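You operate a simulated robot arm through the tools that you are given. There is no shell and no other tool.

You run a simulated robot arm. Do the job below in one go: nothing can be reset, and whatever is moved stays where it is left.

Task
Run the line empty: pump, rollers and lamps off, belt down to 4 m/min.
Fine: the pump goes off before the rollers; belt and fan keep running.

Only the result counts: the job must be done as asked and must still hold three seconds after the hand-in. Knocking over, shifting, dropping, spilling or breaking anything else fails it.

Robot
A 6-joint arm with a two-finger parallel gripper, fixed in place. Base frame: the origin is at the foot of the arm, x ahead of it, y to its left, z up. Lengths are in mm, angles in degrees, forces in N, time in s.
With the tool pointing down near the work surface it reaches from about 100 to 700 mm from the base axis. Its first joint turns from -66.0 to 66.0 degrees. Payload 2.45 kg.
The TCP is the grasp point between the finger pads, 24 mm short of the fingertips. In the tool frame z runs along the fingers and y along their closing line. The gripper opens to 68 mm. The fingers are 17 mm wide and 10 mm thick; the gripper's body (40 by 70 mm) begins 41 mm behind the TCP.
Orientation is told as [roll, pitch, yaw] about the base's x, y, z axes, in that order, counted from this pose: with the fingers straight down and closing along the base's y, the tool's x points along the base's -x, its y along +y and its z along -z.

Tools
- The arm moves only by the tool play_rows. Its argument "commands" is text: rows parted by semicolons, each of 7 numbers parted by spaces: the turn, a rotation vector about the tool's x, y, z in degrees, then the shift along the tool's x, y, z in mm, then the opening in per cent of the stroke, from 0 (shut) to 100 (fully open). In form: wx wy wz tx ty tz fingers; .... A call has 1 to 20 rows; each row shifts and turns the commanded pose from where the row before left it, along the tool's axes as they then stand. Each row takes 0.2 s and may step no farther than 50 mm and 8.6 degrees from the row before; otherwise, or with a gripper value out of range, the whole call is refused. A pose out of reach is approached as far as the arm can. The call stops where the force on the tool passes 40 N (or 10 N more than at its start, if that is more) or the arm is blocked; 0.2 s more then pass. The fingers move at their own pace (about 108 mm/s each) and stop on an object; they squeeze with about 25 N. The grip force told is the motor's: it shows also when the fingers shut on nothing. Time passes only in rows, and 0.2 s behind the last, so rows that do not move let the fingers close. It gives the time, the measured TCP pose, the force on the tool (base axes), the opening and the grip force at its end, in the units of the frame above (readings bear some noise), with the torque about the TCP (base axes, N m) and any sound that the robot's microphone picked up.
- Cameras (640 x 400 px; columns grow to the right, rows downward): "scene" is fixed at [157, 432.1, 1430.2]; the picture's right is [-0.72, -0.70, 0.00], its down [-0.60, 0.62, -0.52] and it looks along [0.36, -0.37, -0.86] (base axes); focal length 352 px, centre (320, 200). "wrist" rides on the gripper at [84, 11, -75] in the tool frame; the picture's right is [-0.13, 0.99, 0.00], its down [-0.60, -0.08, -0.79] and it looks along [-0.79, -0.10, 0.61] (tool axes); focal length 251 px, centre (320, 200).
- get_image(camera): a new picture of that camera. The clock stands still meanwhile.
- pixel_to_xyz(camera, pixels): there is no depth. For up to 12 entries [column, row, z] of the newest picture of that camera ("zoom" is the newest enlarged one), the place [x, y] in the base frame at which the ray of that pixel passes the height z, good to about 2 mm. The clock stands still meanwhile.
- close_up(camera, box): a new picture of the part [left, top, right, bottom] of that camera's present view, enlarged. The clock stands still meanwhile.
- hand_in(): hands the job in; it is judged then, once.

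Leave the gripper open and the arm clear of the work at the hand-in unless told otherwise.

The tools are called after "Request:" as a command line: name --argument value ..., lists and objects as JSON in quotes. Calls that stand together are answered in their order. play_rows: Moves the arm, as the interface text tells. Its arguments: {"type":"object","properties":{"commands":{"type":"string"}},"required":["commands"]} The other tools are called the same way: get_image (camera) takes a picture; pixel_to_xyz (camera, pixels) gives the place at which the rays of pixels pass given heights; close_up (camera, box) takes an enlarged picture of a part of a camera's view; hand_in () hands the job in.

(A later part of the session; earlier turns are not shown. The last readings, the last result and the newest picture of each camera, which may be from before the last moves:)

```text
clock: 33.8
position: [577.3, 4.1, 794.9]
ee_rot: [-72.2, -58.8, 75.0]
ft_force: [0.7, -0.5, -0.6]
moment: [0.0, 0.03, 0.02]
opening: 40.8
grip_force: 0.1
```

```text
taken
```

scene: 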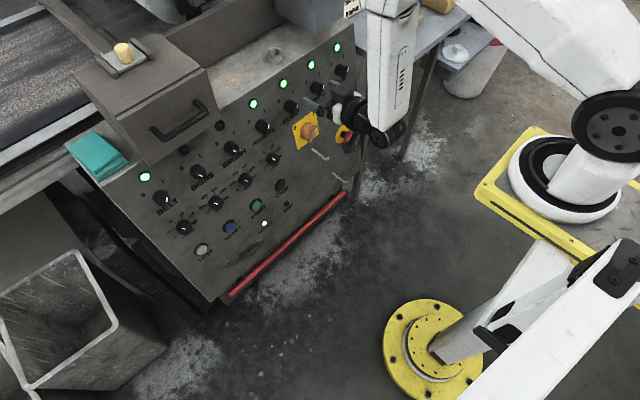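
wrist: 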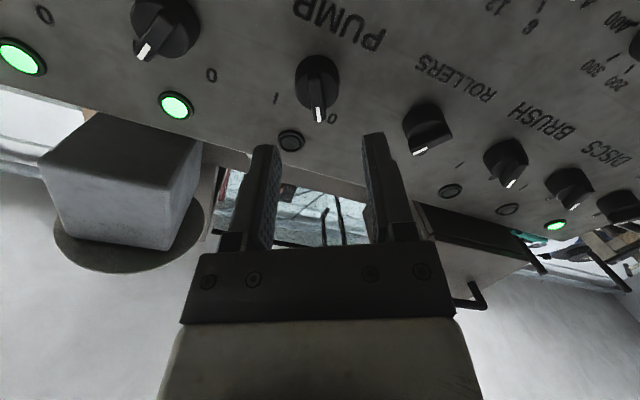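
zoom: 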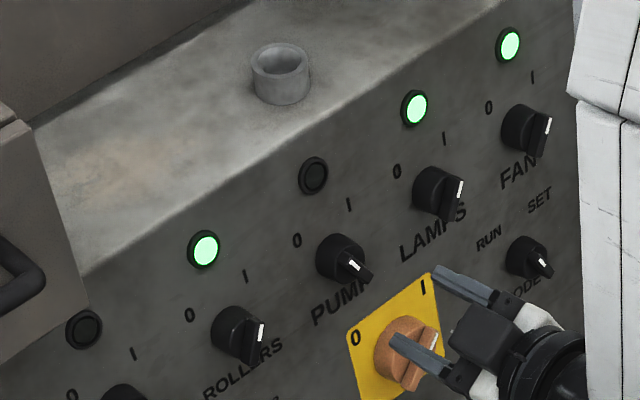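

PUMP is on 0 with its lamp dark, and ROLLERS is still lit. I'll enlarge the wrist view of the released PUMP knob so I can calibrate how its axis sits against the tool axis for the next grip.

Request:
close_up --camera "wrist" --box '[240, 30, 400, 160]'

Request:
close_up --camera "scene" --box '[240, 180, 320, 250]'

```text
3.08 times, centred on (320, 95) of wrist
```

zoom: 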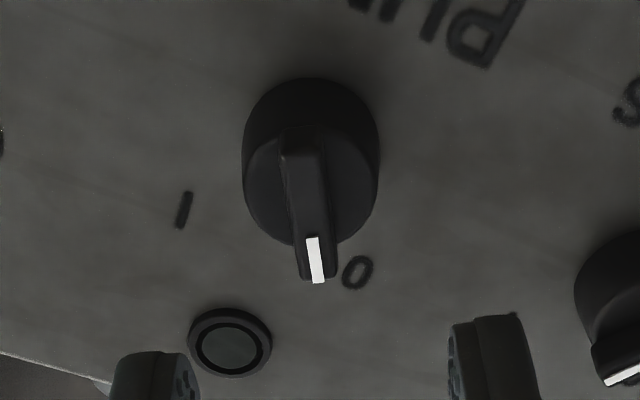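

```text
5.71 times, centred on (280, 215) of scene
```

zoom: 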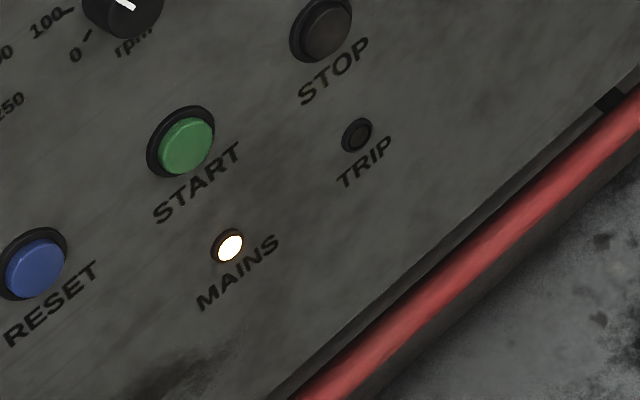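

MAINS is lit and TRIP is dark, so all is well. Next is ROLLERS: I'll move +94 mm in y at this stand-off, turn the tool back to +30°, and look.

Request:
play_rows --commands "0 0 0 -16.4 26.7 0 60; 0 0 0 -16.4 26.7 0 60; 0 0 0 -16.4 26.7 0 60; 0 0 7.5 0 0 0 60; 0 0 7.5 0 0 0 60; 0 0 7.5 0 0 0 60; 0 0 7.5 0 0 0 60; 0 0 7.5 0 0 0 60; 0 0 7.5 0 0 0 60; 0 0 7.5 0 0 0 60; 0 0 7.5 0 0 0 60; 0 0 0 0 0 0 60"

Request:
close_up --camera "wrist" --box '[240, 30, 400, 160]'

Request:
get_image --camera "scene"

```text
clock: 36.4
position: [575.6, 95.4, 797.6]
ee_rot: [72.2, -58.6, -74.3]
ft_force: [0.9, -1.0, 0.6]
moment: [-0.01, 0.01, -0.01]
opening: 40.6
grip_force: 0.0
```

```text
3.08 times, centred on (320, 95) of wrist
```

zoom: 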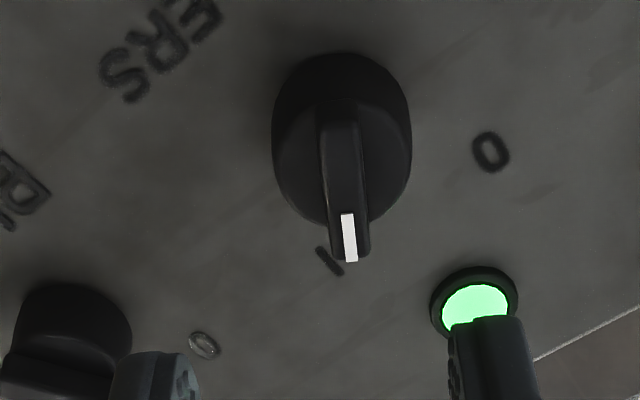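

```text
taken
```

scene: 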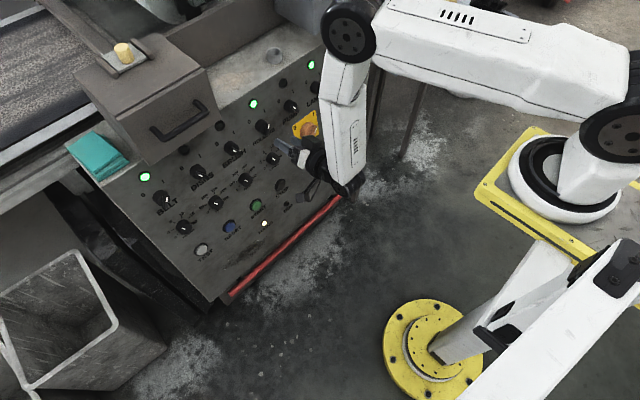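

ROLLERS' bar is centred at zoom (343,185). The PUMP turn showed that the true pivot lies about 3 mm farther to tool -x than the bar's apparent centre, so I'll shift (-1.4, +5.0) and advance 35 mm for a check.

Request:
play_rows --commands "0 0 0 -1.4 5 0 60; 0 0 0 0 0 18 60; 0 0 0 0 0 17 60; 0 0 0 0 0 0 60"

Request:
close_up --camera "wrist" --box '[220, 50, 420, 190]'

```text
clock: 37.4
position: [611.4, 100.1, 794.5]
ee_rot: [72.2, -58.7, -74.2]
ft_force: [0.0, 0.3, 0.1]
moment: [-0.01, 0.0, 0.0]
opening: 40.8
grip_force: 0.1
```

```text
2.86 times, centred on (320, 120) of wrist
```

zoom: 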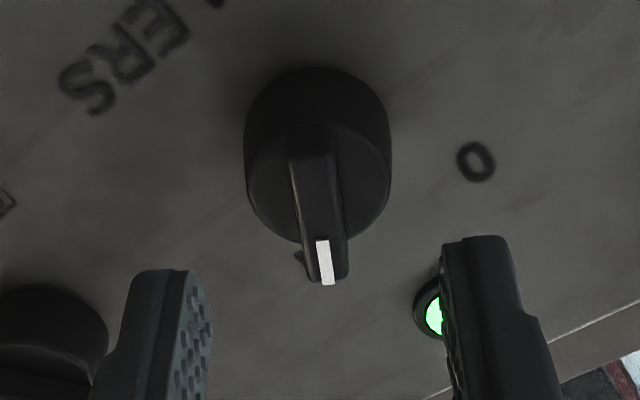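

The bar at column 320 is lined up with the tool axis. I'll advance 26 mm and partly close to check the gap.

Request:
play_rows --commands "0 0 0 0 0 13 60; 0 0 0 0 0 13 60; 0 0 0 0 0 0 30; 0 0 0 0 0 0 30; 0 0 0 0 0 0 30"

Request:
close_up --camera "wrist" --box '[220, 50, 420, 190]'

```text
clock: 38.6
position: [635.8, 101.1, 792.4]
ee_rot: [72.2, -58.8, -74.2]
ft_force: [-0.5, -0.3, -0.4]
moment: [0.0, 0.03, 0.04]
opening: 20.5
grip_force: 0.0
```

```text
2.86 times, centred on (320, 120) of wrist
```

zoom: 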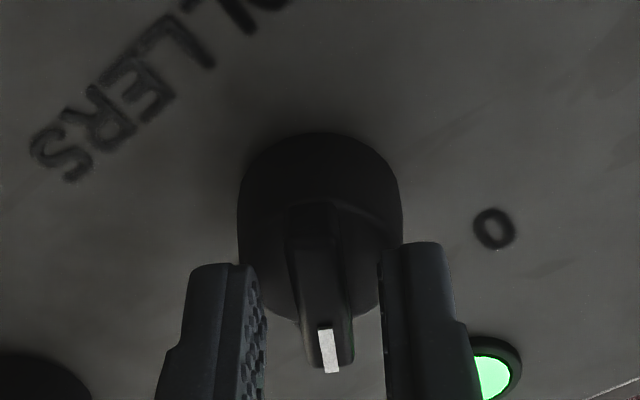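

The gap looks much as it did for PUMP, with the bar slightly left. I'll shift -0.7 mm and close on the bar.

Request:
play_rows --commands "0 0 0 0 -0.7 1 30; 0 0 0 0 0 0 15; 0 0 0 0 0 0 0; 0 0 0 0 0 0 0; 0 0 0 0 0 0 0"

Request:
play_rows --commands "0 0 -5 0 0 0 0; 0 0 -5 0 0 0 0; 0 0 -5 0 0 0 0"

```text
clock: 39.8
position: [637.2, 99.7, 792.5]
ee_rot: [72.3, -58.7, -74.3]
ft_force: [-2.1, 5.0, 3.5]
moment: [0.03, 0.24, -0.05]
opening: 8.7
grip_force: 30.5
```

```text
clock: 40.6
position: [636.0, 99.2, 791.5]
ee_rot: [58.1, -72.5, -58.9]
ft_force: [-4.4, 5.9, 5.4]
moment: [-0.03, 0.22, -0.04]
opening: 8.8
grip_force: 30.0
```

The grip is at 8.8 mm and side forces stay under 10 N after 15°. I'll continue the turn.

Request:
play_rows --commands "0 0 -5 0 0 0 0; 0 0 -5 0 0 0 0; 0 0 -5 0 0 0 0; 0 0 -5 0 0 0 0"

Request:
close_up --camera "scene" --box '[225, 35, 345, 145]'

```text
clock: 41.6
position: [636.1, 99.6, 791.4]
ee_rot: [-28.8, -79.6, 29.7]
ft_force: [-13.5, 3.1, 10.5]
moment: [0.01, 0.19, -0.05]
opening: 9.3
grip_force: 30.3
```

```text
3.64 times, centred on (285, 90) of scene
```

zoom: 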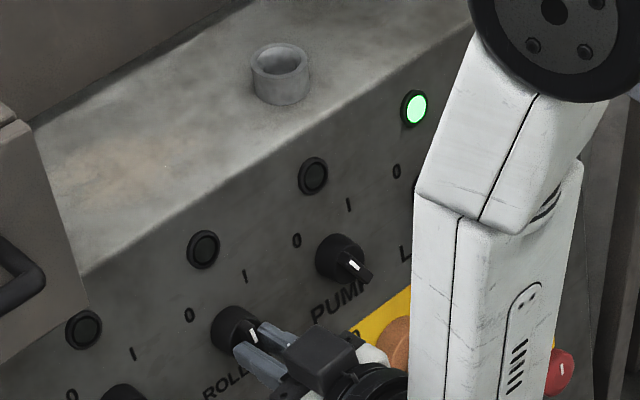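

The ROLLERS lamp has gone out and forces are small. I'll finish the remaining 25° to the 0 stop.

Request:
play_rows --commands "0 0 -5 0 0 -0.5 0; 0 0 -5 0 0 0 0; 0 0 -5 0 0 0 0; 0 0 -5 0 0 0 0"

Request:
play_rows --commands "0 0 -5 0 0 0 0; 0 0 0 0 0 0 0"

```text
clock: 42.6
position: [638.0, 100.4, 791.8]
ee_rot: [-69.3, -63.5, 71.6]
ft_force: [-3.5, -5.4, 6.3]
moment: [0.0, -0.1, -0.01]
opening: 9.0
grip_force: 30.4
```

```text
clock: 43.2
position: [636.8, 98.9, 791.9]
ee_rot: [-72.3, -58.8, 75.0]
ft_force: [-3.3, -6.7, 7.9]
moment: [-0.02, 0.24, -0.27]
opening: 8.6
grip_force: 30.2
```

The tool is at -30° with low forces. I'll open, retract 60 mm, and check the switch.

Request:
play_rows --commands "0 0 0 0 0 0 20; 0 0 0 0 0 0 50; 0 0 0 0 0 0 60; 0 0 0 0 0 -20 60; 0 0 0 0 0 -20 60; 0 0 0 0 0 -20 60; 0 0 0 0 0 0 60"

Request:
close_up --camera "wrist" --box '[240, 30, 400, 160]'

Request:
close_up --camera "scene" --box '[225, 35, 345, 145]'

```text
clock: 44.8
position: [579.0, 99.8, 800.6]
ee_rot: [-72.1, -58.8, 75.0]
ft_force: [-0.7, -0.8, -0.1]
moment: [0.02, 0.01, 0.0]
opening: 40.5
grip_force: 0.1
```

```text
3.08 times, centred on (320, 95) of wrist
```

zoom: 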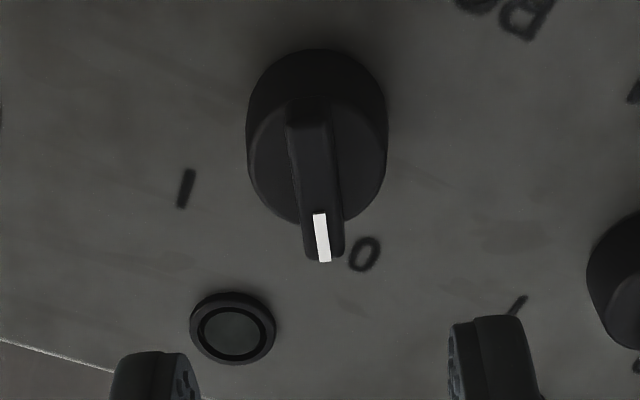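

```text
3.64 times, centred on (285, 90) of scene
```

zoom: 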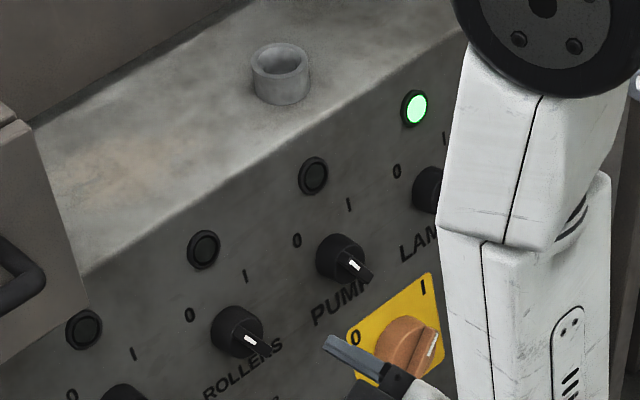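

ROLLERS is on 0 and its lamp is dark. Next is LAMPS at y≈-90: I'll turn the tool back to +30° and move -190 mm in y at this stand-off.

Request:
play_rows --commands "0 0 7.5 0 0 0 60; 0 0 7.5 0 0 0 60; 0 0 7.5 0 0 0 60; 0 0 7.5 0 0 0 60; 0 0 7.5 0 0 0 60; 0 0 7.5 0 0 0 60; 0 0 7.5 0 0 0 60; 0 0 7.5 0 0 0 60; 0 0 0 0 0 0 60; 0 0 0 -19 -32.9 0 60; 0 0 0 -19 -32.9 0 60; 0 0 0 -19 -32.9 0 60; 0 0 0 -19 -32.9 0 60; 0 0 0 -19 -32.9 0 60; 0 0 0 0 0 0 60"

Request:
close_up --camera "wrist" --box '[240, 30, 400, 160]'

Request:
get_image --camera "scene"

```text
clock: 48.0
position: [579.0, -90.9, 799.0]
ee_rot: [72.2, -58.8, -74.2]
ft_force: [1.1, -0.2, 0.5]
moment: [0.05, 0.01, 0.0]
opening: 40.9
grip_force: 0.0
```

```text
3.08 times, centred on (320, 95) of wrist
```

zoom: 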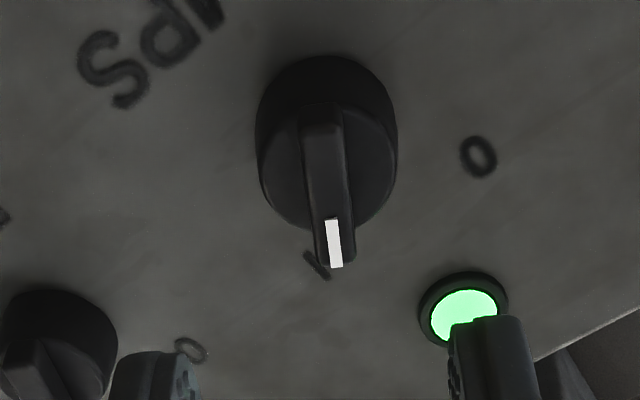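

```text
taken
```

scene: 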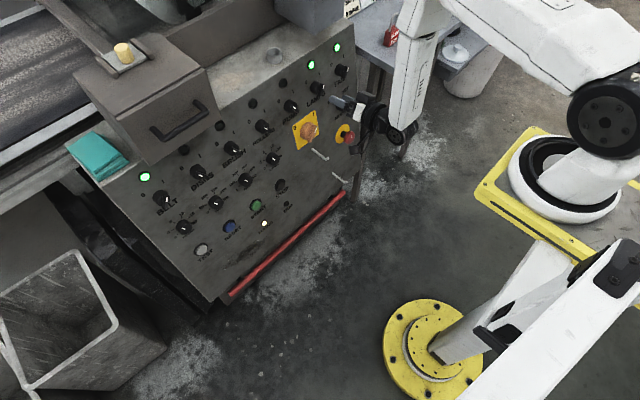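

The LAMPS bar is about 1.6 mm to tool +y and otherwise in line. I'll shift +1.5, advance 59 mm and partly close, then check.

Request:
play_rows --commands "0 0 0 0 1.5 0 60; 0 0 0 0 0 20 60; 0 0 0 0 0 15 60; 0 0 0 0 0 12 60; 0 0 0 0 0 10 60; 0 0 0 0 0 0 30; 0 0 0 0 0 0 30; 0 0 0 0 0 0 30"

Request:
close_up --camera "wrist" --box '[220, 50, 420, 190]'

```text
clock: 49.8
position: [635.9, -88.8, 791.8]
ee_rot: [72.3, -58.7, -74.2]
ft_force: [-0.2, 0.1, -0.3]
moment: [-0.06, 0.01, -0.01]
opening: 20.3
grip_force: 0.1
```

```text
2.86 times, centred on (320, 120) of wrist
```

zoom: 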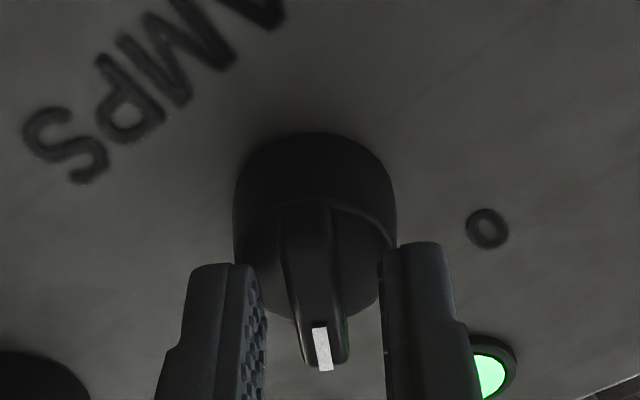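

The bar is about 0.85 mm farther left than ROLLERS was at this point, so I'll shift -1.5 mm, close, and turn the first 20°.

Request:
play_rows --commands "0 0 0 0 -1.5 0.7 30; 0 0 0 0 0 0 15; 0 0 0 0 0 0 0; 0 0 0 0 0 0 0; 0 0 0 0 0 0 0"

Request:
play_rows --commands "0 0 -5 0 0 0 0; 0 0 -5 0 0 0 0; 0 0 -5 0 0 0 0; 0 0 -5 0 0 0 0"

```text
clock: 51.0
position: [635.4, -88.4, 791.2]
ee_rot: [72.3, -58.7, -74.4]
ft_force: [-1.3, 7.0, 6.8]
moment: [-0.04, -0.25, -0.18]
opening: 9.2
grip_force: 31.0
```

```text
clock: 52.0
position: [634.5, -90.2, 790.2]
ee_rot: [47.0, -76.4, -47.4]
ft_force: [-18.0, 10.6, 13.9]
moment: [0.0, -0.03, 0.09]
opening: 9.1
grip_force: 31.0
```

Forces are (-18, 11, 14) N, so the tips are pressing slightly on the disc. I'll ease back 1 mm with a small shift and continue turning.

Request:
play_rows --commands "0 0 0 -0.6 0.7 -1 0; 0 0 -5 0 0 0 0; 0 0 -5 0 0 0 0; 0 0 -5 0 0 0 0; 0 0 -5 0 0 0 0"

Request:
play_rows --commands "0 0 -5 0 0 0 0; 0 0 -5 0 0 0 0; 0 0 0 0 0 0 0"

```text
clock: 53.2
position: [635.4, -89.4, 790.0]
ee_rot: [-46.6, -76.3, 47.6]
ft_force: [8.8, -7.7, -18.2]
moment: [0.0, 0.48, -0.21]
opening: 9.1
grip_force: 30.6
```

```text
clock: 54.0
position: [635.4, -90.4, 791.2]
ee_rot: [-64.3, -68.0, 66.2]
ft_force: [4.6, -14.4, -18.0]
moment: [-0.06, 0.45, -0.32]
opening: 8.9
grip_force: 30.4
```

The tool is at -20° with about 23 N of side load. I'll relieve it with a (+1, -0.5) shift and finish the last 10°.

Request:
play_rows --commands "0 0 0 1 -0.5 0 0; 0 0 -5 0 0 0 0; 0 0 -5 0 0 0 0; 0 0 0 0 0 0 0"

Request:
close_up --camera "scene" --box '[225, 35, 385, 145]'

```text
clock: 55.0
position: [635.0, -89.9, 792.5]
ee_rot: [-72.3, -58.8, 75.1]
ft_force: [3.0, -10.6, -7.5]
moment: [-0.04, 0.53, -0.39]
opening: 9.0
grip_force: 30.6
```

```text
3.64 times, centred on (305, 90) of scene
```

zoom: 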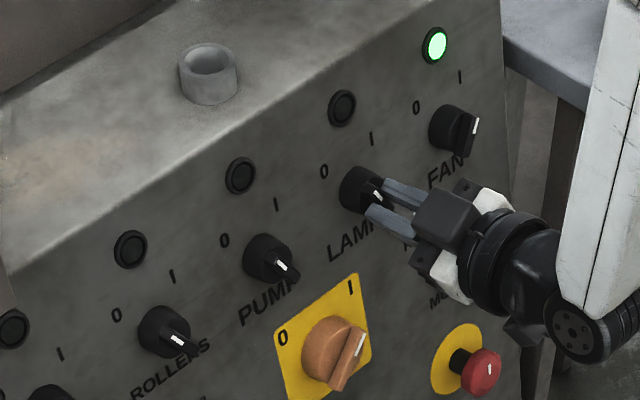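

The LAMPS lamp is dark and the tool is at -30°. FAN is still lit. I'll open and retract 60 mm, then check.

Request:
play_rows --commands "0 0 0 0 0 0 20; 0 0 0 0 0 0 50; 0 0 0 0 0 0 60; 0 0 0 0 0 -20 60; 0 0 0 0 0 -20 60; 0 0 0 0 0 -25 60; 0 0 0 0 0 0 60"

Request:
close_up --camera "scene" --box '[225, 35, 385, 145]'

Request:
get_image --camera "wrist"

```text
clock: 56.6
position: [570.3, -91.5, 800.5]
ee_rot: [-72.2, -58.7, 75.0]
ft_force: [0.0, 0.1, -0.8]
moment: [-0.01, 0.0, -0.02]
opening: 40.9
grip_force: 0.1
```

```text
3.64 times, centred on (305, 90) of scene
```

zoom: 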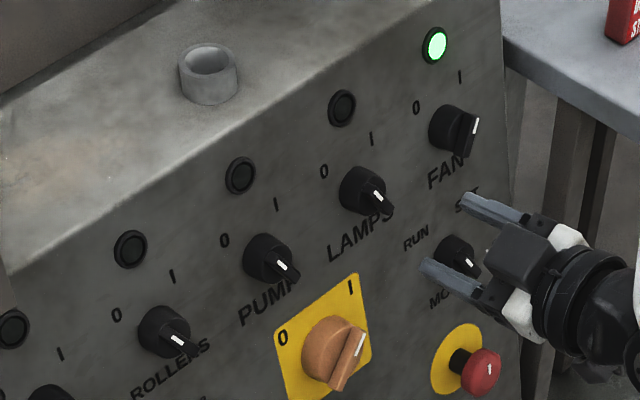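

```text
taken
```

wrist: 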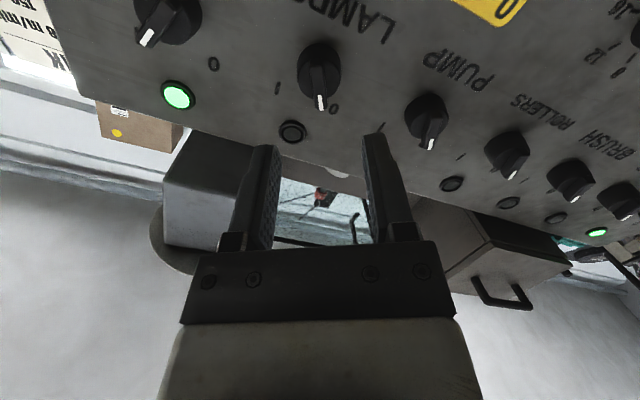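

PUMP, ROLLERS and LAMPS are all on 0 and dark. FAN and BELT stay lit. Now the belt dial at about (661, 386, 685): I'll turn the tool to 0°, then travel +y and down in stages while keeping clear of the panel.

Request:
play_rows --commands "0 0 7.5 0 0 0 60; 0 0 7.5 0 0 0 60; 0 0 7.5 0 0 0 60; 0 0 7.5 0 0 0 60; 0 0 0 0 40 0 60; 0 0 0 0 40 0 60; 0 0 0 0 40 0 60; 0 0 0 0 40 0 60; 0 0 0 0 40 0 60; 0 0 0 0 40 0 60; 0 0 0 0 0 0 60"

```text
clock: 59.0
position: [569.3, 150.4, 802.8]
ee_rot: [0.5, -80.8, 0.0]
ft_force: [1.3, 0.3, -0.3]
moment: [0.01, 0.0, 0.01]
opening: 40.8
grip_force: 0.1
```

The pose holds: (569, 150, 803), yaw 0. I'll continue +y and start descending toward the dial row.

Request:
play_rows --commands "0 0 0 15 35 0 60; 0 0 0 15 35 0 60; 0 0 0 15 35 0 60; 0 0 0 15 35 0 60; 0 0 0 15 35 0 60; 0 0 0 15 35 0 60; 0 0 0 0 0 0 60"

Request:
get_image --camera "scene"

Request:
get_image --camera "wrist"

```text
clock: 60.6
position: [553.5, 356.7, 713.6]
ee_rot: [0.2, -80.7, 0.2]
ft_force: [0.4, -1.4, 0.6]
moment: [0.03, -0.02, -0.02]
opening: 40.7
grip_force: 0.0
```

```text
taken
```

scene: 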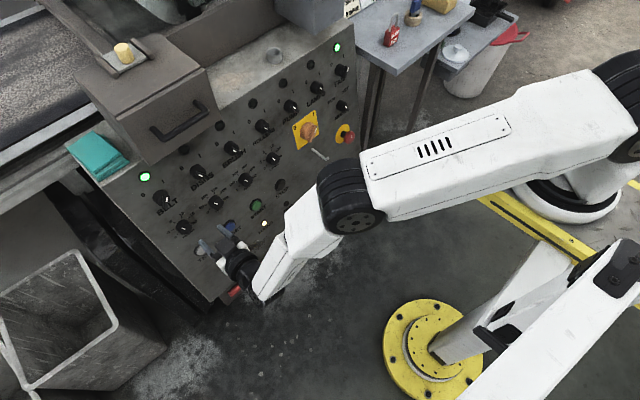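

```text
taken
```

wrist: 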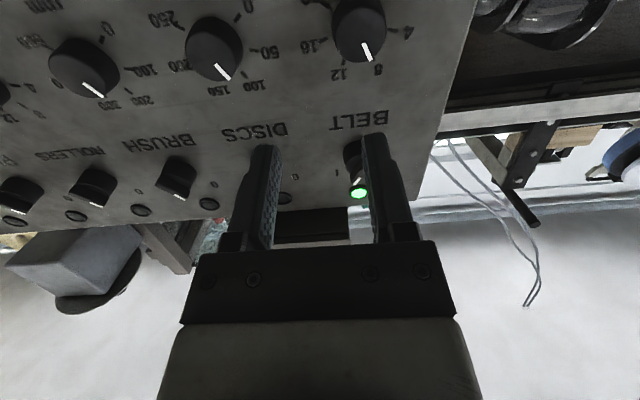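

The belt dial is at wrist (358,30) with its mark pointing at 8. I'll shift (+20, +28) mm to bring it toward the tool axis and take a closer look.

Request:
play_rows --commands "0 0 0 10 14 0 60; 0 0 0 10 14 0 60; 0 0 0 0 0 0 60"

Request:
close_up --camera "wrist" --box '[220, 0, 420, 140]'

Request:
close_up --camera "scene" --box '[150, 170, 270, 290]'

```text
clock: 61.4
position: [551.2, 385.0, 693.6]
ee_rot: [0.5, -80.8, -0.2]
ft_force: [-0.2, 0.1, 0.6]
moment: [0.0, 0.02, 0.02]
opening: 40.9
grip_force: 0.1
```

```text
2.86 times, centred on (320, 70) of wrist
```

zoom: 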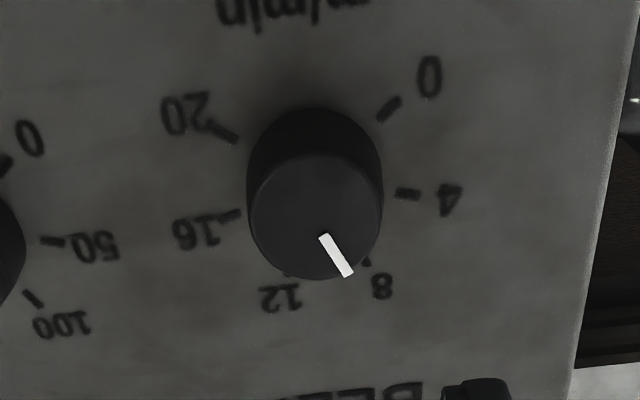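

```text
3.33 times, centred on (210, 230) of scene
```

zoom: 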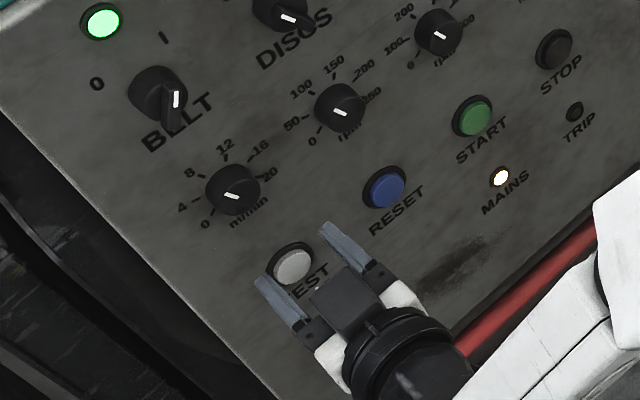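

The tick spacing fits a ±120° scale, so each 4 m/min step is 48°. The dial points at -24° (8), so 4 is a further 48° counterclockwise. To centre exactly, I'll take a fresh wrist picture and pass the dial's face centre (318.6,75.2) and base centre (318.2,61.1) through several heights.

Request:
get_image --camera "wrist"

Request:
pixel_to_xyz --camera "wrist" --pixels '[[318.6, 75.2, 670], [318.6, 75.2, 690], [318.2, 61.1, 665], [318.2, 61.1, 685], [344.5, 37.8, 660], [344.5, 37.8, 680], [350.8, 67.9, 680], [350.8, 67.9, 700], [336.4, 91.7, 690], [336.4, 91.7, 710]]'

Request:
pixel_to_xyz --camera "scene" --pixels '[[185.4, 228.5, 670], [185.4, 228.5, 690]]'

Request:
close_up --camera "scene" --box '[160, 205, 210, 250]'

```text
taken
```

wrist: 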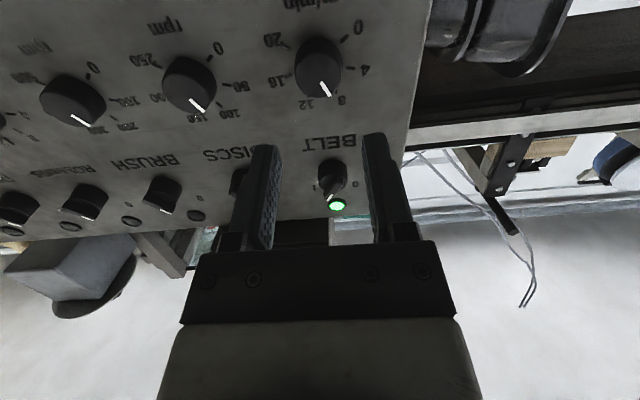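

```text
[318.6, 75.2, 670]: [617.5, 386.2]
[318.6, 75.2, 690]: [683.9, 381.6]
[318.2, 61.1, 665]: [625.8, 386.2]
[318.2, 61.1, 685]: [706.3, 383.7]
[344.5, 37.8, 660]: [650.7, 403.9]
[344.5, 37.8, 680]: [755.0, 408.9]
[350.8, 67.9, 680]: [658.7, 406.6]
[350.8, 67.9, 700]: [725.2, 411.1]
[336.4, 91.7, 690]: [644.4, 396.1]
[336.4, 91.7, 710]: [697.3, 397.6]
```

```text
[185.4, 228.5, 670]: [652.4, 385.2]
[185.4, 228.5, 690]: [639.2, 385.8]
```

```text
8.89 times, centred on (185, 228) of scene
```

zoom: 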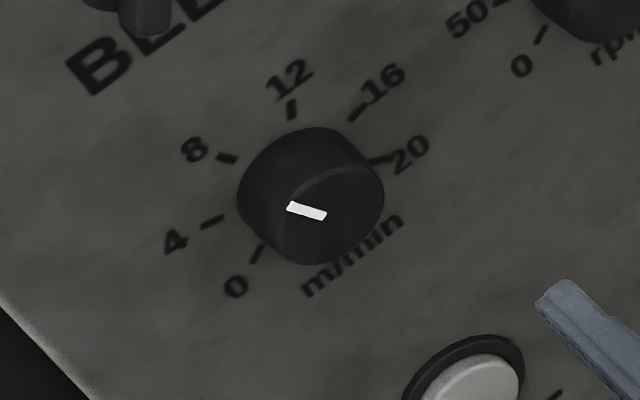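

Both cameras agree that the dial face centre is at about (640.7, 384.7, 677), roughly 2 mm below the tool axis. Its diameter is about 32 mm and it stands about 20 mm off the panel. I'll shift +1.5 mm down, open to 80%, pre-turn +24° and advance 45 mm.

Request:
play_rows --commands "0 0 0 1.5 -0.3 0 80; 0 0 8 0 0 0 80; 0 0 8 0 0 0 80; 0 0 8 0 0 0 80; 0 0 0 0 0 20 80; 0 0 0 0 0 25 80; 0 0 0 0 0 0 80"

Request:
close_up --camera "wrist" --box '[220, 30, 420, 170]'

Request:
close_up --camera "scene" --box '[150, 180, 250, 270]'

```text
clock: 63.0
position: [595.2, 390.2, 699.1]
ee_rot: [70.3, -63.9, -71.7]
ft_force: [-0.1, 0.1, -0.4]
moment: [0.01, 0.0, 0.0]
opening: 54.3
grip_force: 0.0
out of reach, approached as far as the arm can: row 6
```

```text
2.86 times, centred on (320, 100) of wrist
```

zoom: 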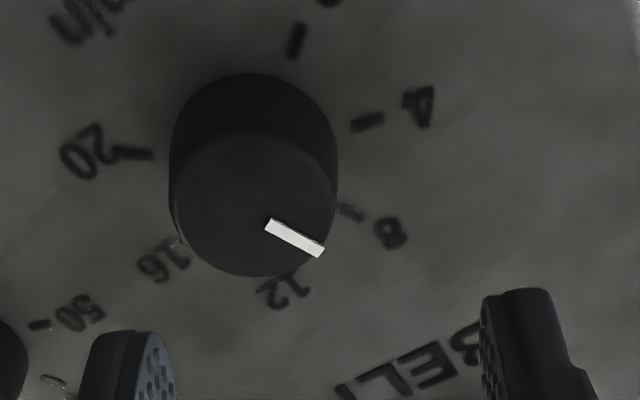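

```text
4.44 times, centred on (200, 225) of scene
```

zoom: 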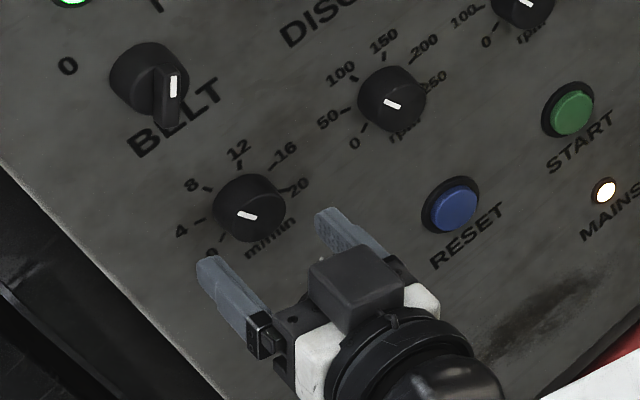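

The last row reported out of reach. The tool sits about 15 mm high and 5 mm to +y of where it should be, at wrist zoom (255,205). I'll try correcting from here in small steps to see whether the limit is real.

Request:
play_rows --commands "0 0 0 4 -4 0 80; 0 0 0 4 -4 0 80; 0 0 0 3.5 -3.1 0 80; 0 0 0 0 0 0 80"

Request:
get_image --camera "scene"

```text
clock: 64.0
position: [585.1, 377.7, 677.4]
ee_rot: [68.3, -64.4, -69.9]
ft_force: [-0.3, 0.0, 0.1]
moment: [-0.01, -0.02, 0.0]
opening: 54.5
grip_force: 0.1
out of reach, approached as far as the arm can: row 3
```

```text
taken
```

scene: 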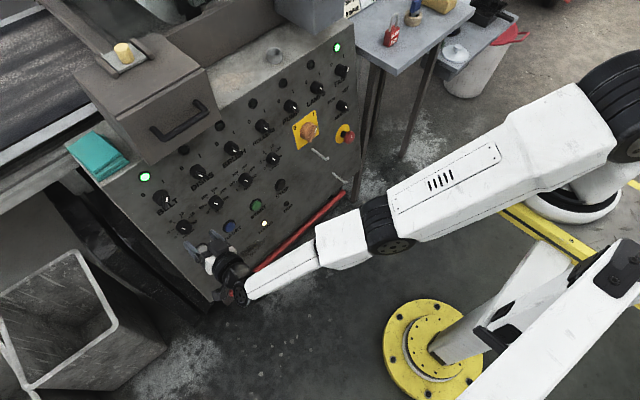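

The scene shows the arm fully stretched (upper arm and forearm in line), so with the tool square to the panel it can't reach the dial. I'll retract, turn the tool to θ≈70° and tilt it 18° outward. The flat pads stay parallel to the dial's axis that way and the wrist comes nearer the shoulder.

Request:
play_rows --commands "0 0 0 0 0 -25 80; 0 0 0 0 0 -25 80; 0 0 7.6 0 0 0 80; 0 0 7.6 0 0 0 80; 0 0 7.7 0 0 0 80; 0 0 7.7 0 0 0 80; 0 0 7.7 0 0 0 80; 0 0 7.7 0 0 0 80; 0 6 0 0 0 0 80; 0 6 0 0 0 0 80; 0 6 0 0 0 0 80; 0 0 0 0 0 0 80"

Request:
get_image --camera "wrist"

Request:
get_image --camera "scene"

```text
clock: 66.8
position: [580.5, 448.3, 686.1]
ee_rot: [78.4, -13.6, -68.1]
ft_force: [-0.1, -0.3, 0.4]
moment: [-0.02, 0.02, 0.0]
opening: 54.5
grip_force: 0.0
out of reach, approached as far as the arm can: row 1, 2, 9, 10, 11
stopped in row 12: the arm was blocked; the commanded pose is now the measured one
```

```text
taken
```

wrist: 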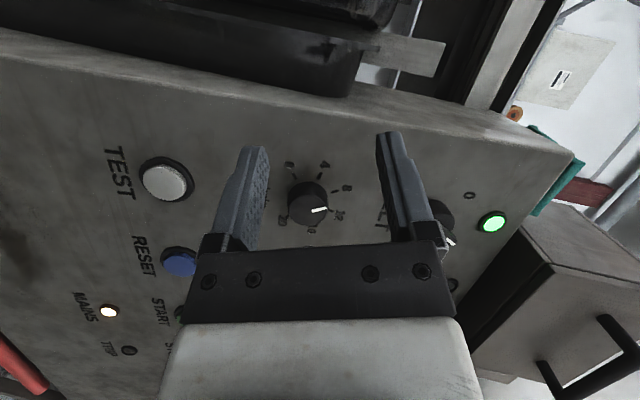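

```text
taken
```

scene: 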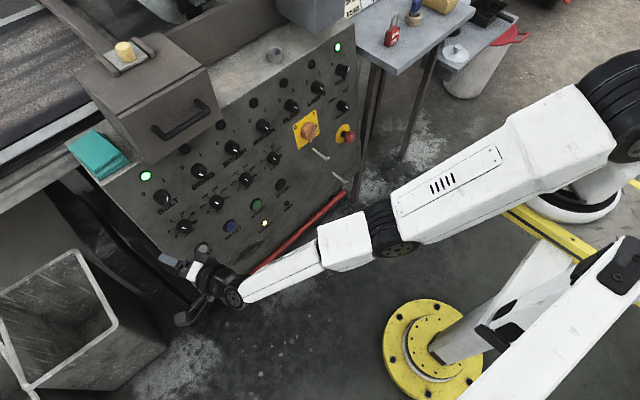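

The orientation is reached but the wrist hardly moved: at full stretch the elbow can't follow 25 mm rows. I'll retract gently, 3 mm per row, to let the elbow bend again.

Request:
play_rows --commands "0 0 0 0 0 -2 80; 0 0 0 0 0 -3 80; 0 0 0 0 0 -3 80; 0 0 0 0 0 -3 80; 0 0 0 0 0 -4 80; 0 0 0 0 0 -4 80; 0 0 0 0 0 -5 80; 0 0 0 0 0 -5 80; 0 0 0 0 0 0 80"

```text
clock: 69.0
position: [570.3, 456.5, 692.7]
ee_rot: [79.6, -13.0, -68.6]
ft_force: [0.3, 0.3, -1.1]
moment: [-0.03, 0.01, 0.01]
opening: 54.2
grip_force: 0.1
out of reach, approached as far as the arm can: row 2, 4, 5, 7, 8
stopped in row 9: the arm was blocked; the commanded pose is now the measured one
```

The wrist only slides sideways around the arc, so the arm is stuck straight. Moving downward should make the elbow bend, so I'll try small steps of 4 mm down and 2 mm inward per row, which is clear of the bin and panel.

Request:
play_rows --commands "0 0 0 0.12 -4.33 -0.84 80; 0 0 0 0.12 -4.33 -0.84 80; 0 0 0 0.12 -4.33 -0.84 80; 0 0 0 0.12 -4.33 -0.84 80; 0 0 0 0.12 -4.33 -0.84 80; 0 0 0 0.12 -4.33 -0.84 80; 0 0 0 0 0 0 80"

Request:
get_image --camera "scene"

```text
clock: 70.6
position: [556.9, 444.6, 670.3]
ee_rot: [79.1, -13.2, -68.5]
ft_force: [-0.2, -0.1, -0.4]
moment: [0.01, -0.03, -0.01]
opening: 54.3
grip_force: 0.0
out of reach, approached as far as the arm can: row 4, 6
```

```text
taken
```

scene: 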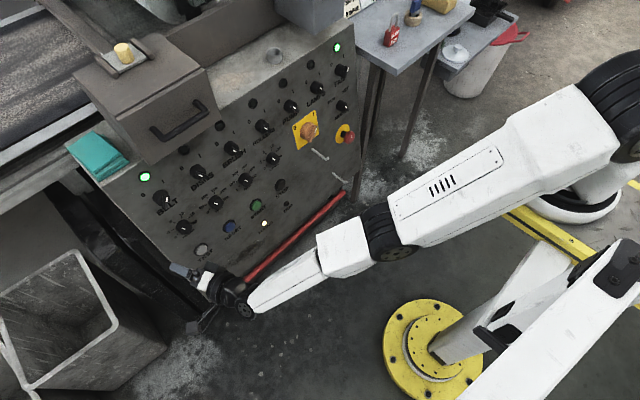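

The arm moved, but the elbow still looks straight in the scene (elbow near (390,235)). I'll try one firm step of about 49 mm straight toward the shoulder and give it time.

Request:
play_rows --commands "0 0 0 -27.8 21.5 -34.8 80; 0 0 0 0 0 0 80; 0 0 0 0 0 0 80; 0 0 0 0 0 0 80"

Request:
get_image --camera "scene"

```text
clock: 71.6
position: [535.8, 412.4, 703.5]
ee_rot: [79.2, -13.1, -68.5]
ft_force: [-0.4, 0.4, 0.3]
moment: [0.01, -0.01, 0.02]
opening: 54.5
grip_force: 0.0
```

```text
taken
```

scene: 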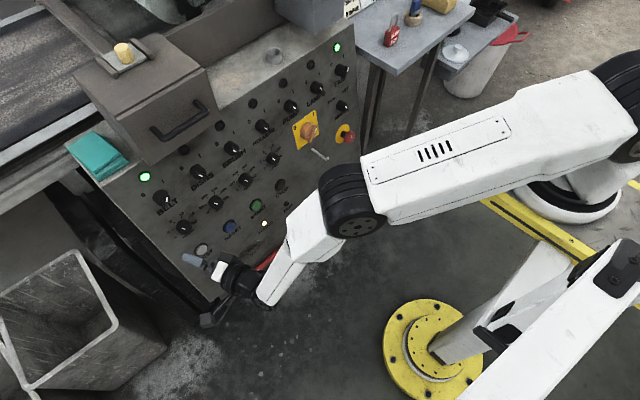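

The elbow has bent again and the pose is exactly where commanded, (536, 412, 703), with the tool tilted about 19° outward. I'll square the pads to the dial axis with a 3.2° turn, then move to about 50 mm in front of the dial and look.

Request:
play_rows --commands "3.2 0 0 0 0 0 80; 0 0 0 -11.6 -3.7 6.8 80; 0 0 0 -11.6 -3.7 6.8 80; 0 0 0 -11.6 -3.7 6.8 80; 0 0 0 -11.6 -3.7 6.8 80; 0 0 0 -11.6 -3.7 6.8 80; 0 0 0 0 0 0 80"

Request:
get_image --camera "wrist"

Request:
close_up --camera "wrist" --box '[220, 40, 420, 180]'

Request:
close_up --camera "scene" --box '[140, 180, 260, 290]'

```text
clock: 73.2
position: [583.7, 365.2, 690.8]
ee_rot: [76.0, -13.1, -68.6]
ft_force: [-0.7, -0.6, 0.2]
moment: [-0.01, 0.03, 0.0]
opening: 54.3
grip_force: 0.0
```

```text
taken
```

wrist: 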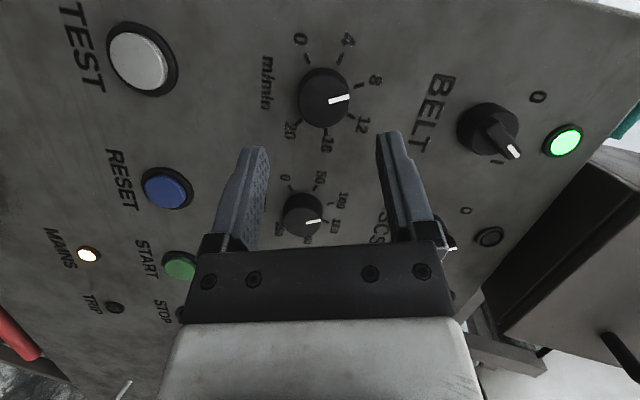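

```text
2.86 times, centred on (320, 110) of wrist
```

zoom: 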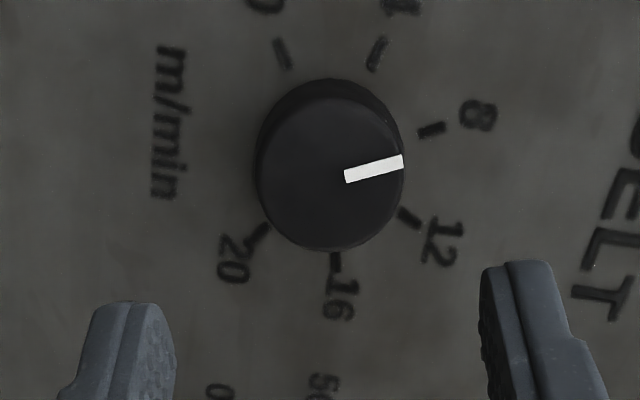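

```text
3.64 times, centred on (200, 235) of scene
```

zoom: 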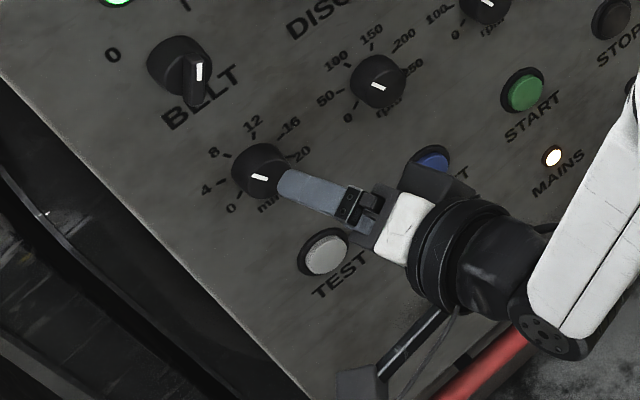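

The dial now appears face-on at zoom (330,173), centred within about 2 mm. I'll shift (-2, +1.3) and advance 40 mm in 8 mm rows, watching for reach warnings.

Request:
play_rows --commands "0 0 0 -2 1.3 0 80; 0 0 0 0 0 8 80; 0 0 0 0 0 8 80; 0 0 0 0 0 8 80; 0 0 0 0 0 8 80; 0 0 0 0 0 8 80; 0 0 0 0 0 0 80"

Request:
close_up --camera "wrist" --box '[220, 60, 420, 200]'

Request:
close_up --camera "scene" --box '[150, 190, 230, 260]'

```text
clock: 74.8
position: [622.4, 375.5, 683.7]
ee_rot: [76.0, -13.1, -68.5]
ft_force: [-0.7, -0.5, -0.6]
moment: [0.0, 0.02, 0.02]
opening: 54.4
grip_force: 0.0
```

```text
2.86 times, centred on (320, 130) of wrist
```

zoom: 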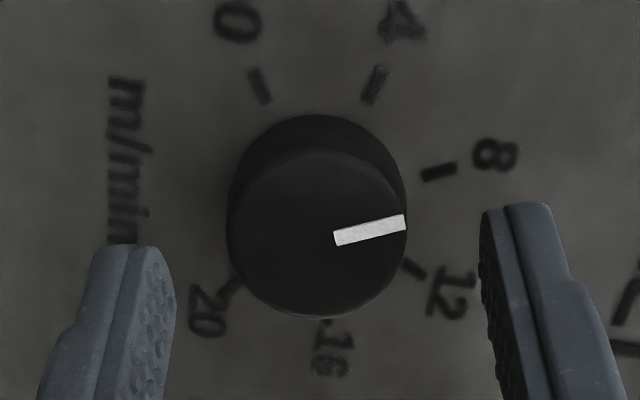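

```text
5.71 times, centred on (190, 225) of scene
```

zoom: 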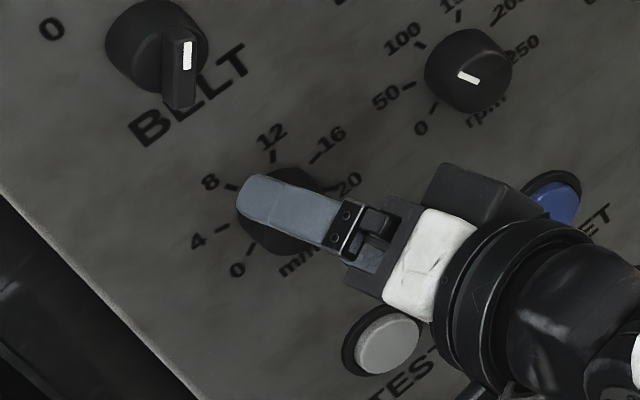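

No reach warning at (622, 375, 684). The dial is about 1.2 mm left of the finger centre, so I'll shift -1.2 mm, advance 10 mm, and close on the dial.

Request:
play_rows --commands "0 0 0 0 -1.2 5 80; 0 0 0 0 0 5 80; 0 0 0 0 0 0 60; 0 0 0 0 0 0 50; 0 0 0 0 0 0 40; 0 0 0 0 0 0 30; 0 0 0 0 0 0 20; 0 0 0 0 0 0 20"

Request:
close_up --camera "wrist" --box '[220, 60, 420, 200]'

Request:
close_up --camera "scene" --box '[150, 190, 230, 260]'

```text
clock: 76.6
position: [631.7, 378.4, 680.8]
ee_rot: [76.1, -13.1, -68.5]
ft_force: [0.5, -0.1, 1.7]
moment: [0.01, -0.09, -0.06]
opening: 32.3
grip_force: 45.0
```

```text
2.86 times, centred on (320, 130) of wrist
```

zoom: 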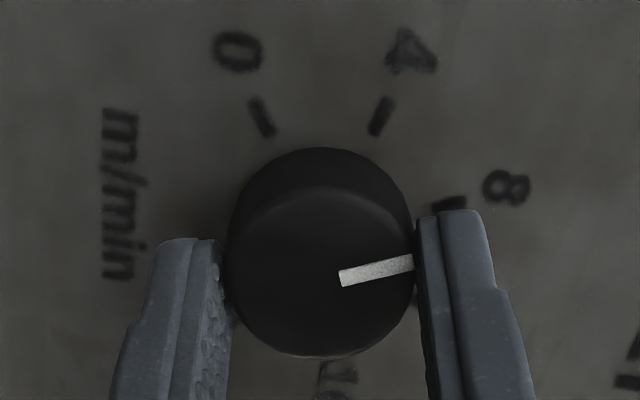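

```text
5.71 times, centred on (190, 225) of scene
```

zoom: 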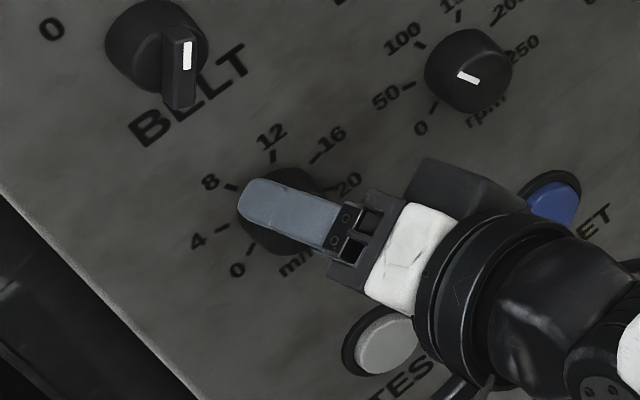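

I have a firm grip on the dial at 32.3 mm with almost no side force. Now I'll turn it counterclockwise about the dial's own axis, with a first 12° as a check.

Request:
play_rows --commands "1.25 0 -3.8 0 0.37 0 20; 1.25 0 -3.8 0 0.37 0 20; 1.25 0 -3.8 0 0.37 0 20; 0 0 0 0 0 0 20"

Request:
close_up --camera "wrist" --box '[220, 60, 420, 200]'

```text
clock: 77.6
position: [632.2, 379.7, 682.2]
ee_rot: [71.2, -24.1, -65.2]
ft_force: [-7.7, -5.8, 11.0]
moment: [0.11, 0.0, 0.46]
opening: 32.3
grip_force: 44.8
```

```text
2.86 times, centred on (320, 130) of wrist
```

zoom: 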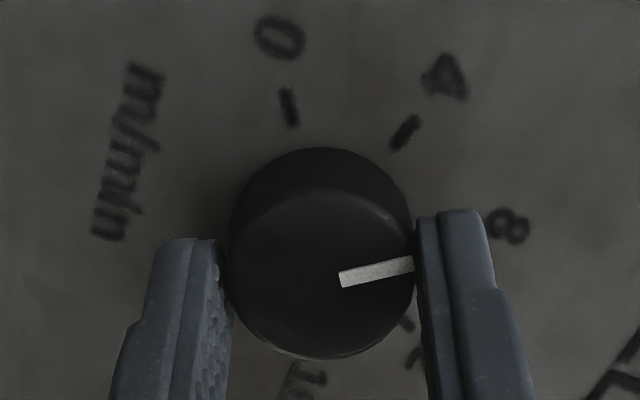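

The dial turns with the fingers and there's no slip: the mark is fixed in the grip while the scale moves. I'll ease 0.8 mm with the load and go on another 20°.

Request:
play_rows --commands "1.25 0 -3.8 0 1.1 0 20; 1.25 0 -3.8 0 0.37 0 20; 1.25 0 -3.8 0 0.37 0 20; 1.25 0 -3.8 0 0.37 0 20; 1.25 0 -3.8 0 0.37 0 20; 0 0 0 0 0 0 20"

Request:
close_up --camera "wrist" --box '[220, 60, 420, 200]'

```text
clock: 79.0
position: [631.4, 381.7, 683.8]
ee_rot: [59.8, -41.3, -55.7]
ft_force: [-11.2, -3.0, 16.2]
moment: [0.07, 0.05, 0.21]
opening: 32.3
grip_force: 45.0
```

```text
2.86 times, centred on (320, 130) of wrist
```

zoom: 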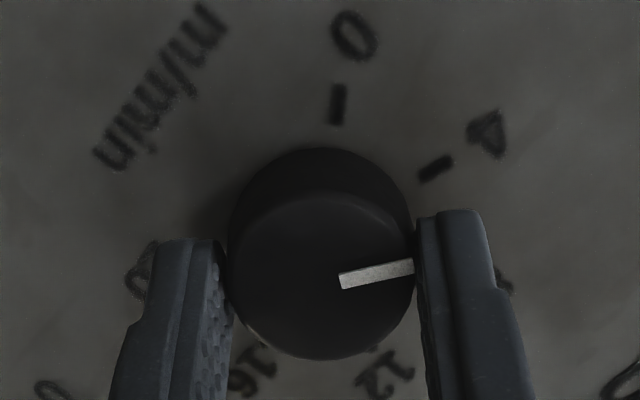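

32° done, with about 20 N side load. I'll add the last 16°, and the "4" tick should land where the "8" tick was at the start, near zoom (448,203).

Request:
play_rows --commands "1.25 0 -3.8 -0.3 0.9 -0.3 20; 1.25 0 -3.8 0 0.37 0 20; 1.25 0 -3.8 0 0.37 0 20; 1.25 0 -3.8 0 0.37 0 20; 0 0 0 0 0 0 20; 0 0 0 0 0 0 20"

Request:
close_up --camera "wrist" --box '[220, 60, 420, 200]'

Request:
close_up --camera "scene" --box '[150, 190, 230, 260]'

```text
clock: 80.4
position: [632.2, 382.9, 684.0]
ee_rot: [44.6, -53.6, -42.0]
ft_force: [-5.5, -0.5, 9.6]
moment: [0.07, 0.74, 0.25]
opening: 32.5
grip_force: 45.3
```

```text
2.86 times, centred on (320, 130) of wrist
```

zoom: 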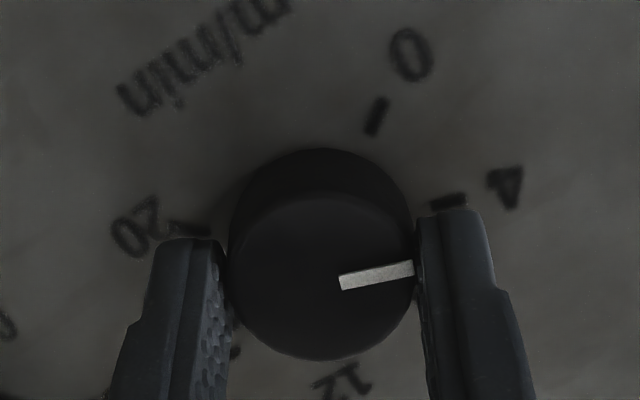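

```text
5.71 times, centred on (190, 225) of scene
```

zoom: 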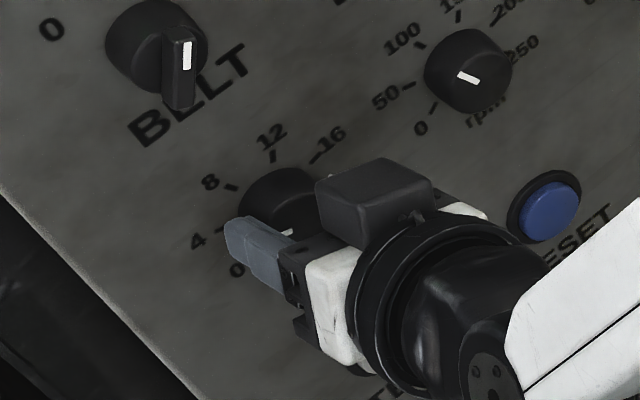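

The "4" tick is now at (448,202), just where "8" was, so the dial has turned 48°. I'll open the fingers and retract 60 mm along the tool.

Request:
play_rows --commands "0 0 0 0 0 0 55; 0 0 0 0 0 0 70; 0 0 0 0 0 0 80; 0 0 0 0 0 -10 80; 0 0 0 0 0 -15 80; 0 0 0 0 0 -15 80; 0 0 0 0 0 -20 80; 0 0 0 0 0 0 80"

Request:
close_up --camera "wrist" --box '[220, 20, 420, 160]'

Request:
close_up --camera "scene" --box '[150, 190, 230, 260]'

```text
clock: 82.2
position: [578.3, 373.8, 710.1]
ee_rot: [44.5, -53.4, -42.0]
ft_force: [-0.3, -0.5, 0.6]
moment: [0.01, 0.04, -0.03]
opening: 54.3
grip_force: 0.0
```

```text
2.86 times, centred on (320, 90) of wrist
```

zoom: 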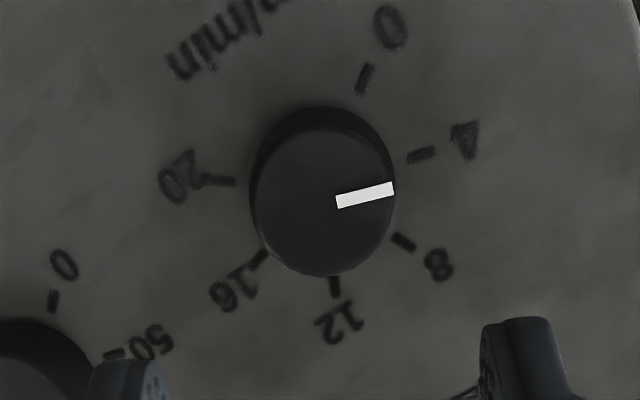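

```text
5.71 times, centred on (190, 225) of scene
```

zoom: 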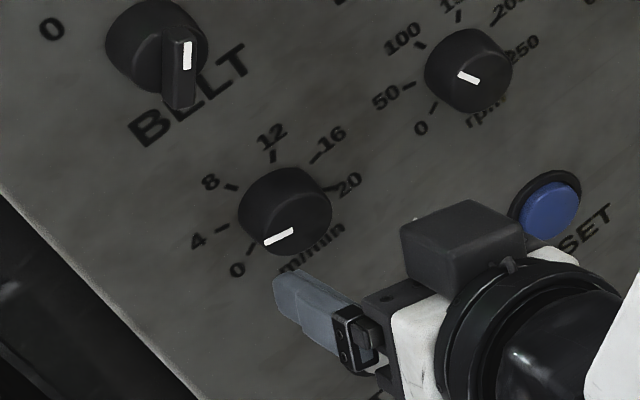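

The mark now sits against "4" just as it sat against "8" before. The offset from mark end to tick is (28,-33) now, against (29,-33) then. For a precise check I'll take a tighter wrist close-up and compute the angles of the mark and ticks.

Request:
close_up --camera "wrist" --box '[260, 30, 380, 130]'

```text
4.00 times, centred on (320, 80) of wrist
```

zoom: 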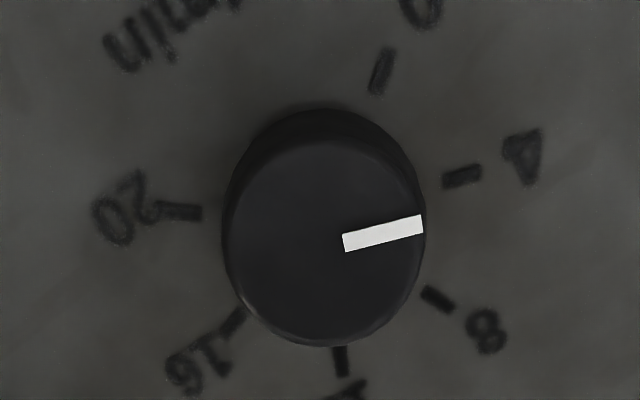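

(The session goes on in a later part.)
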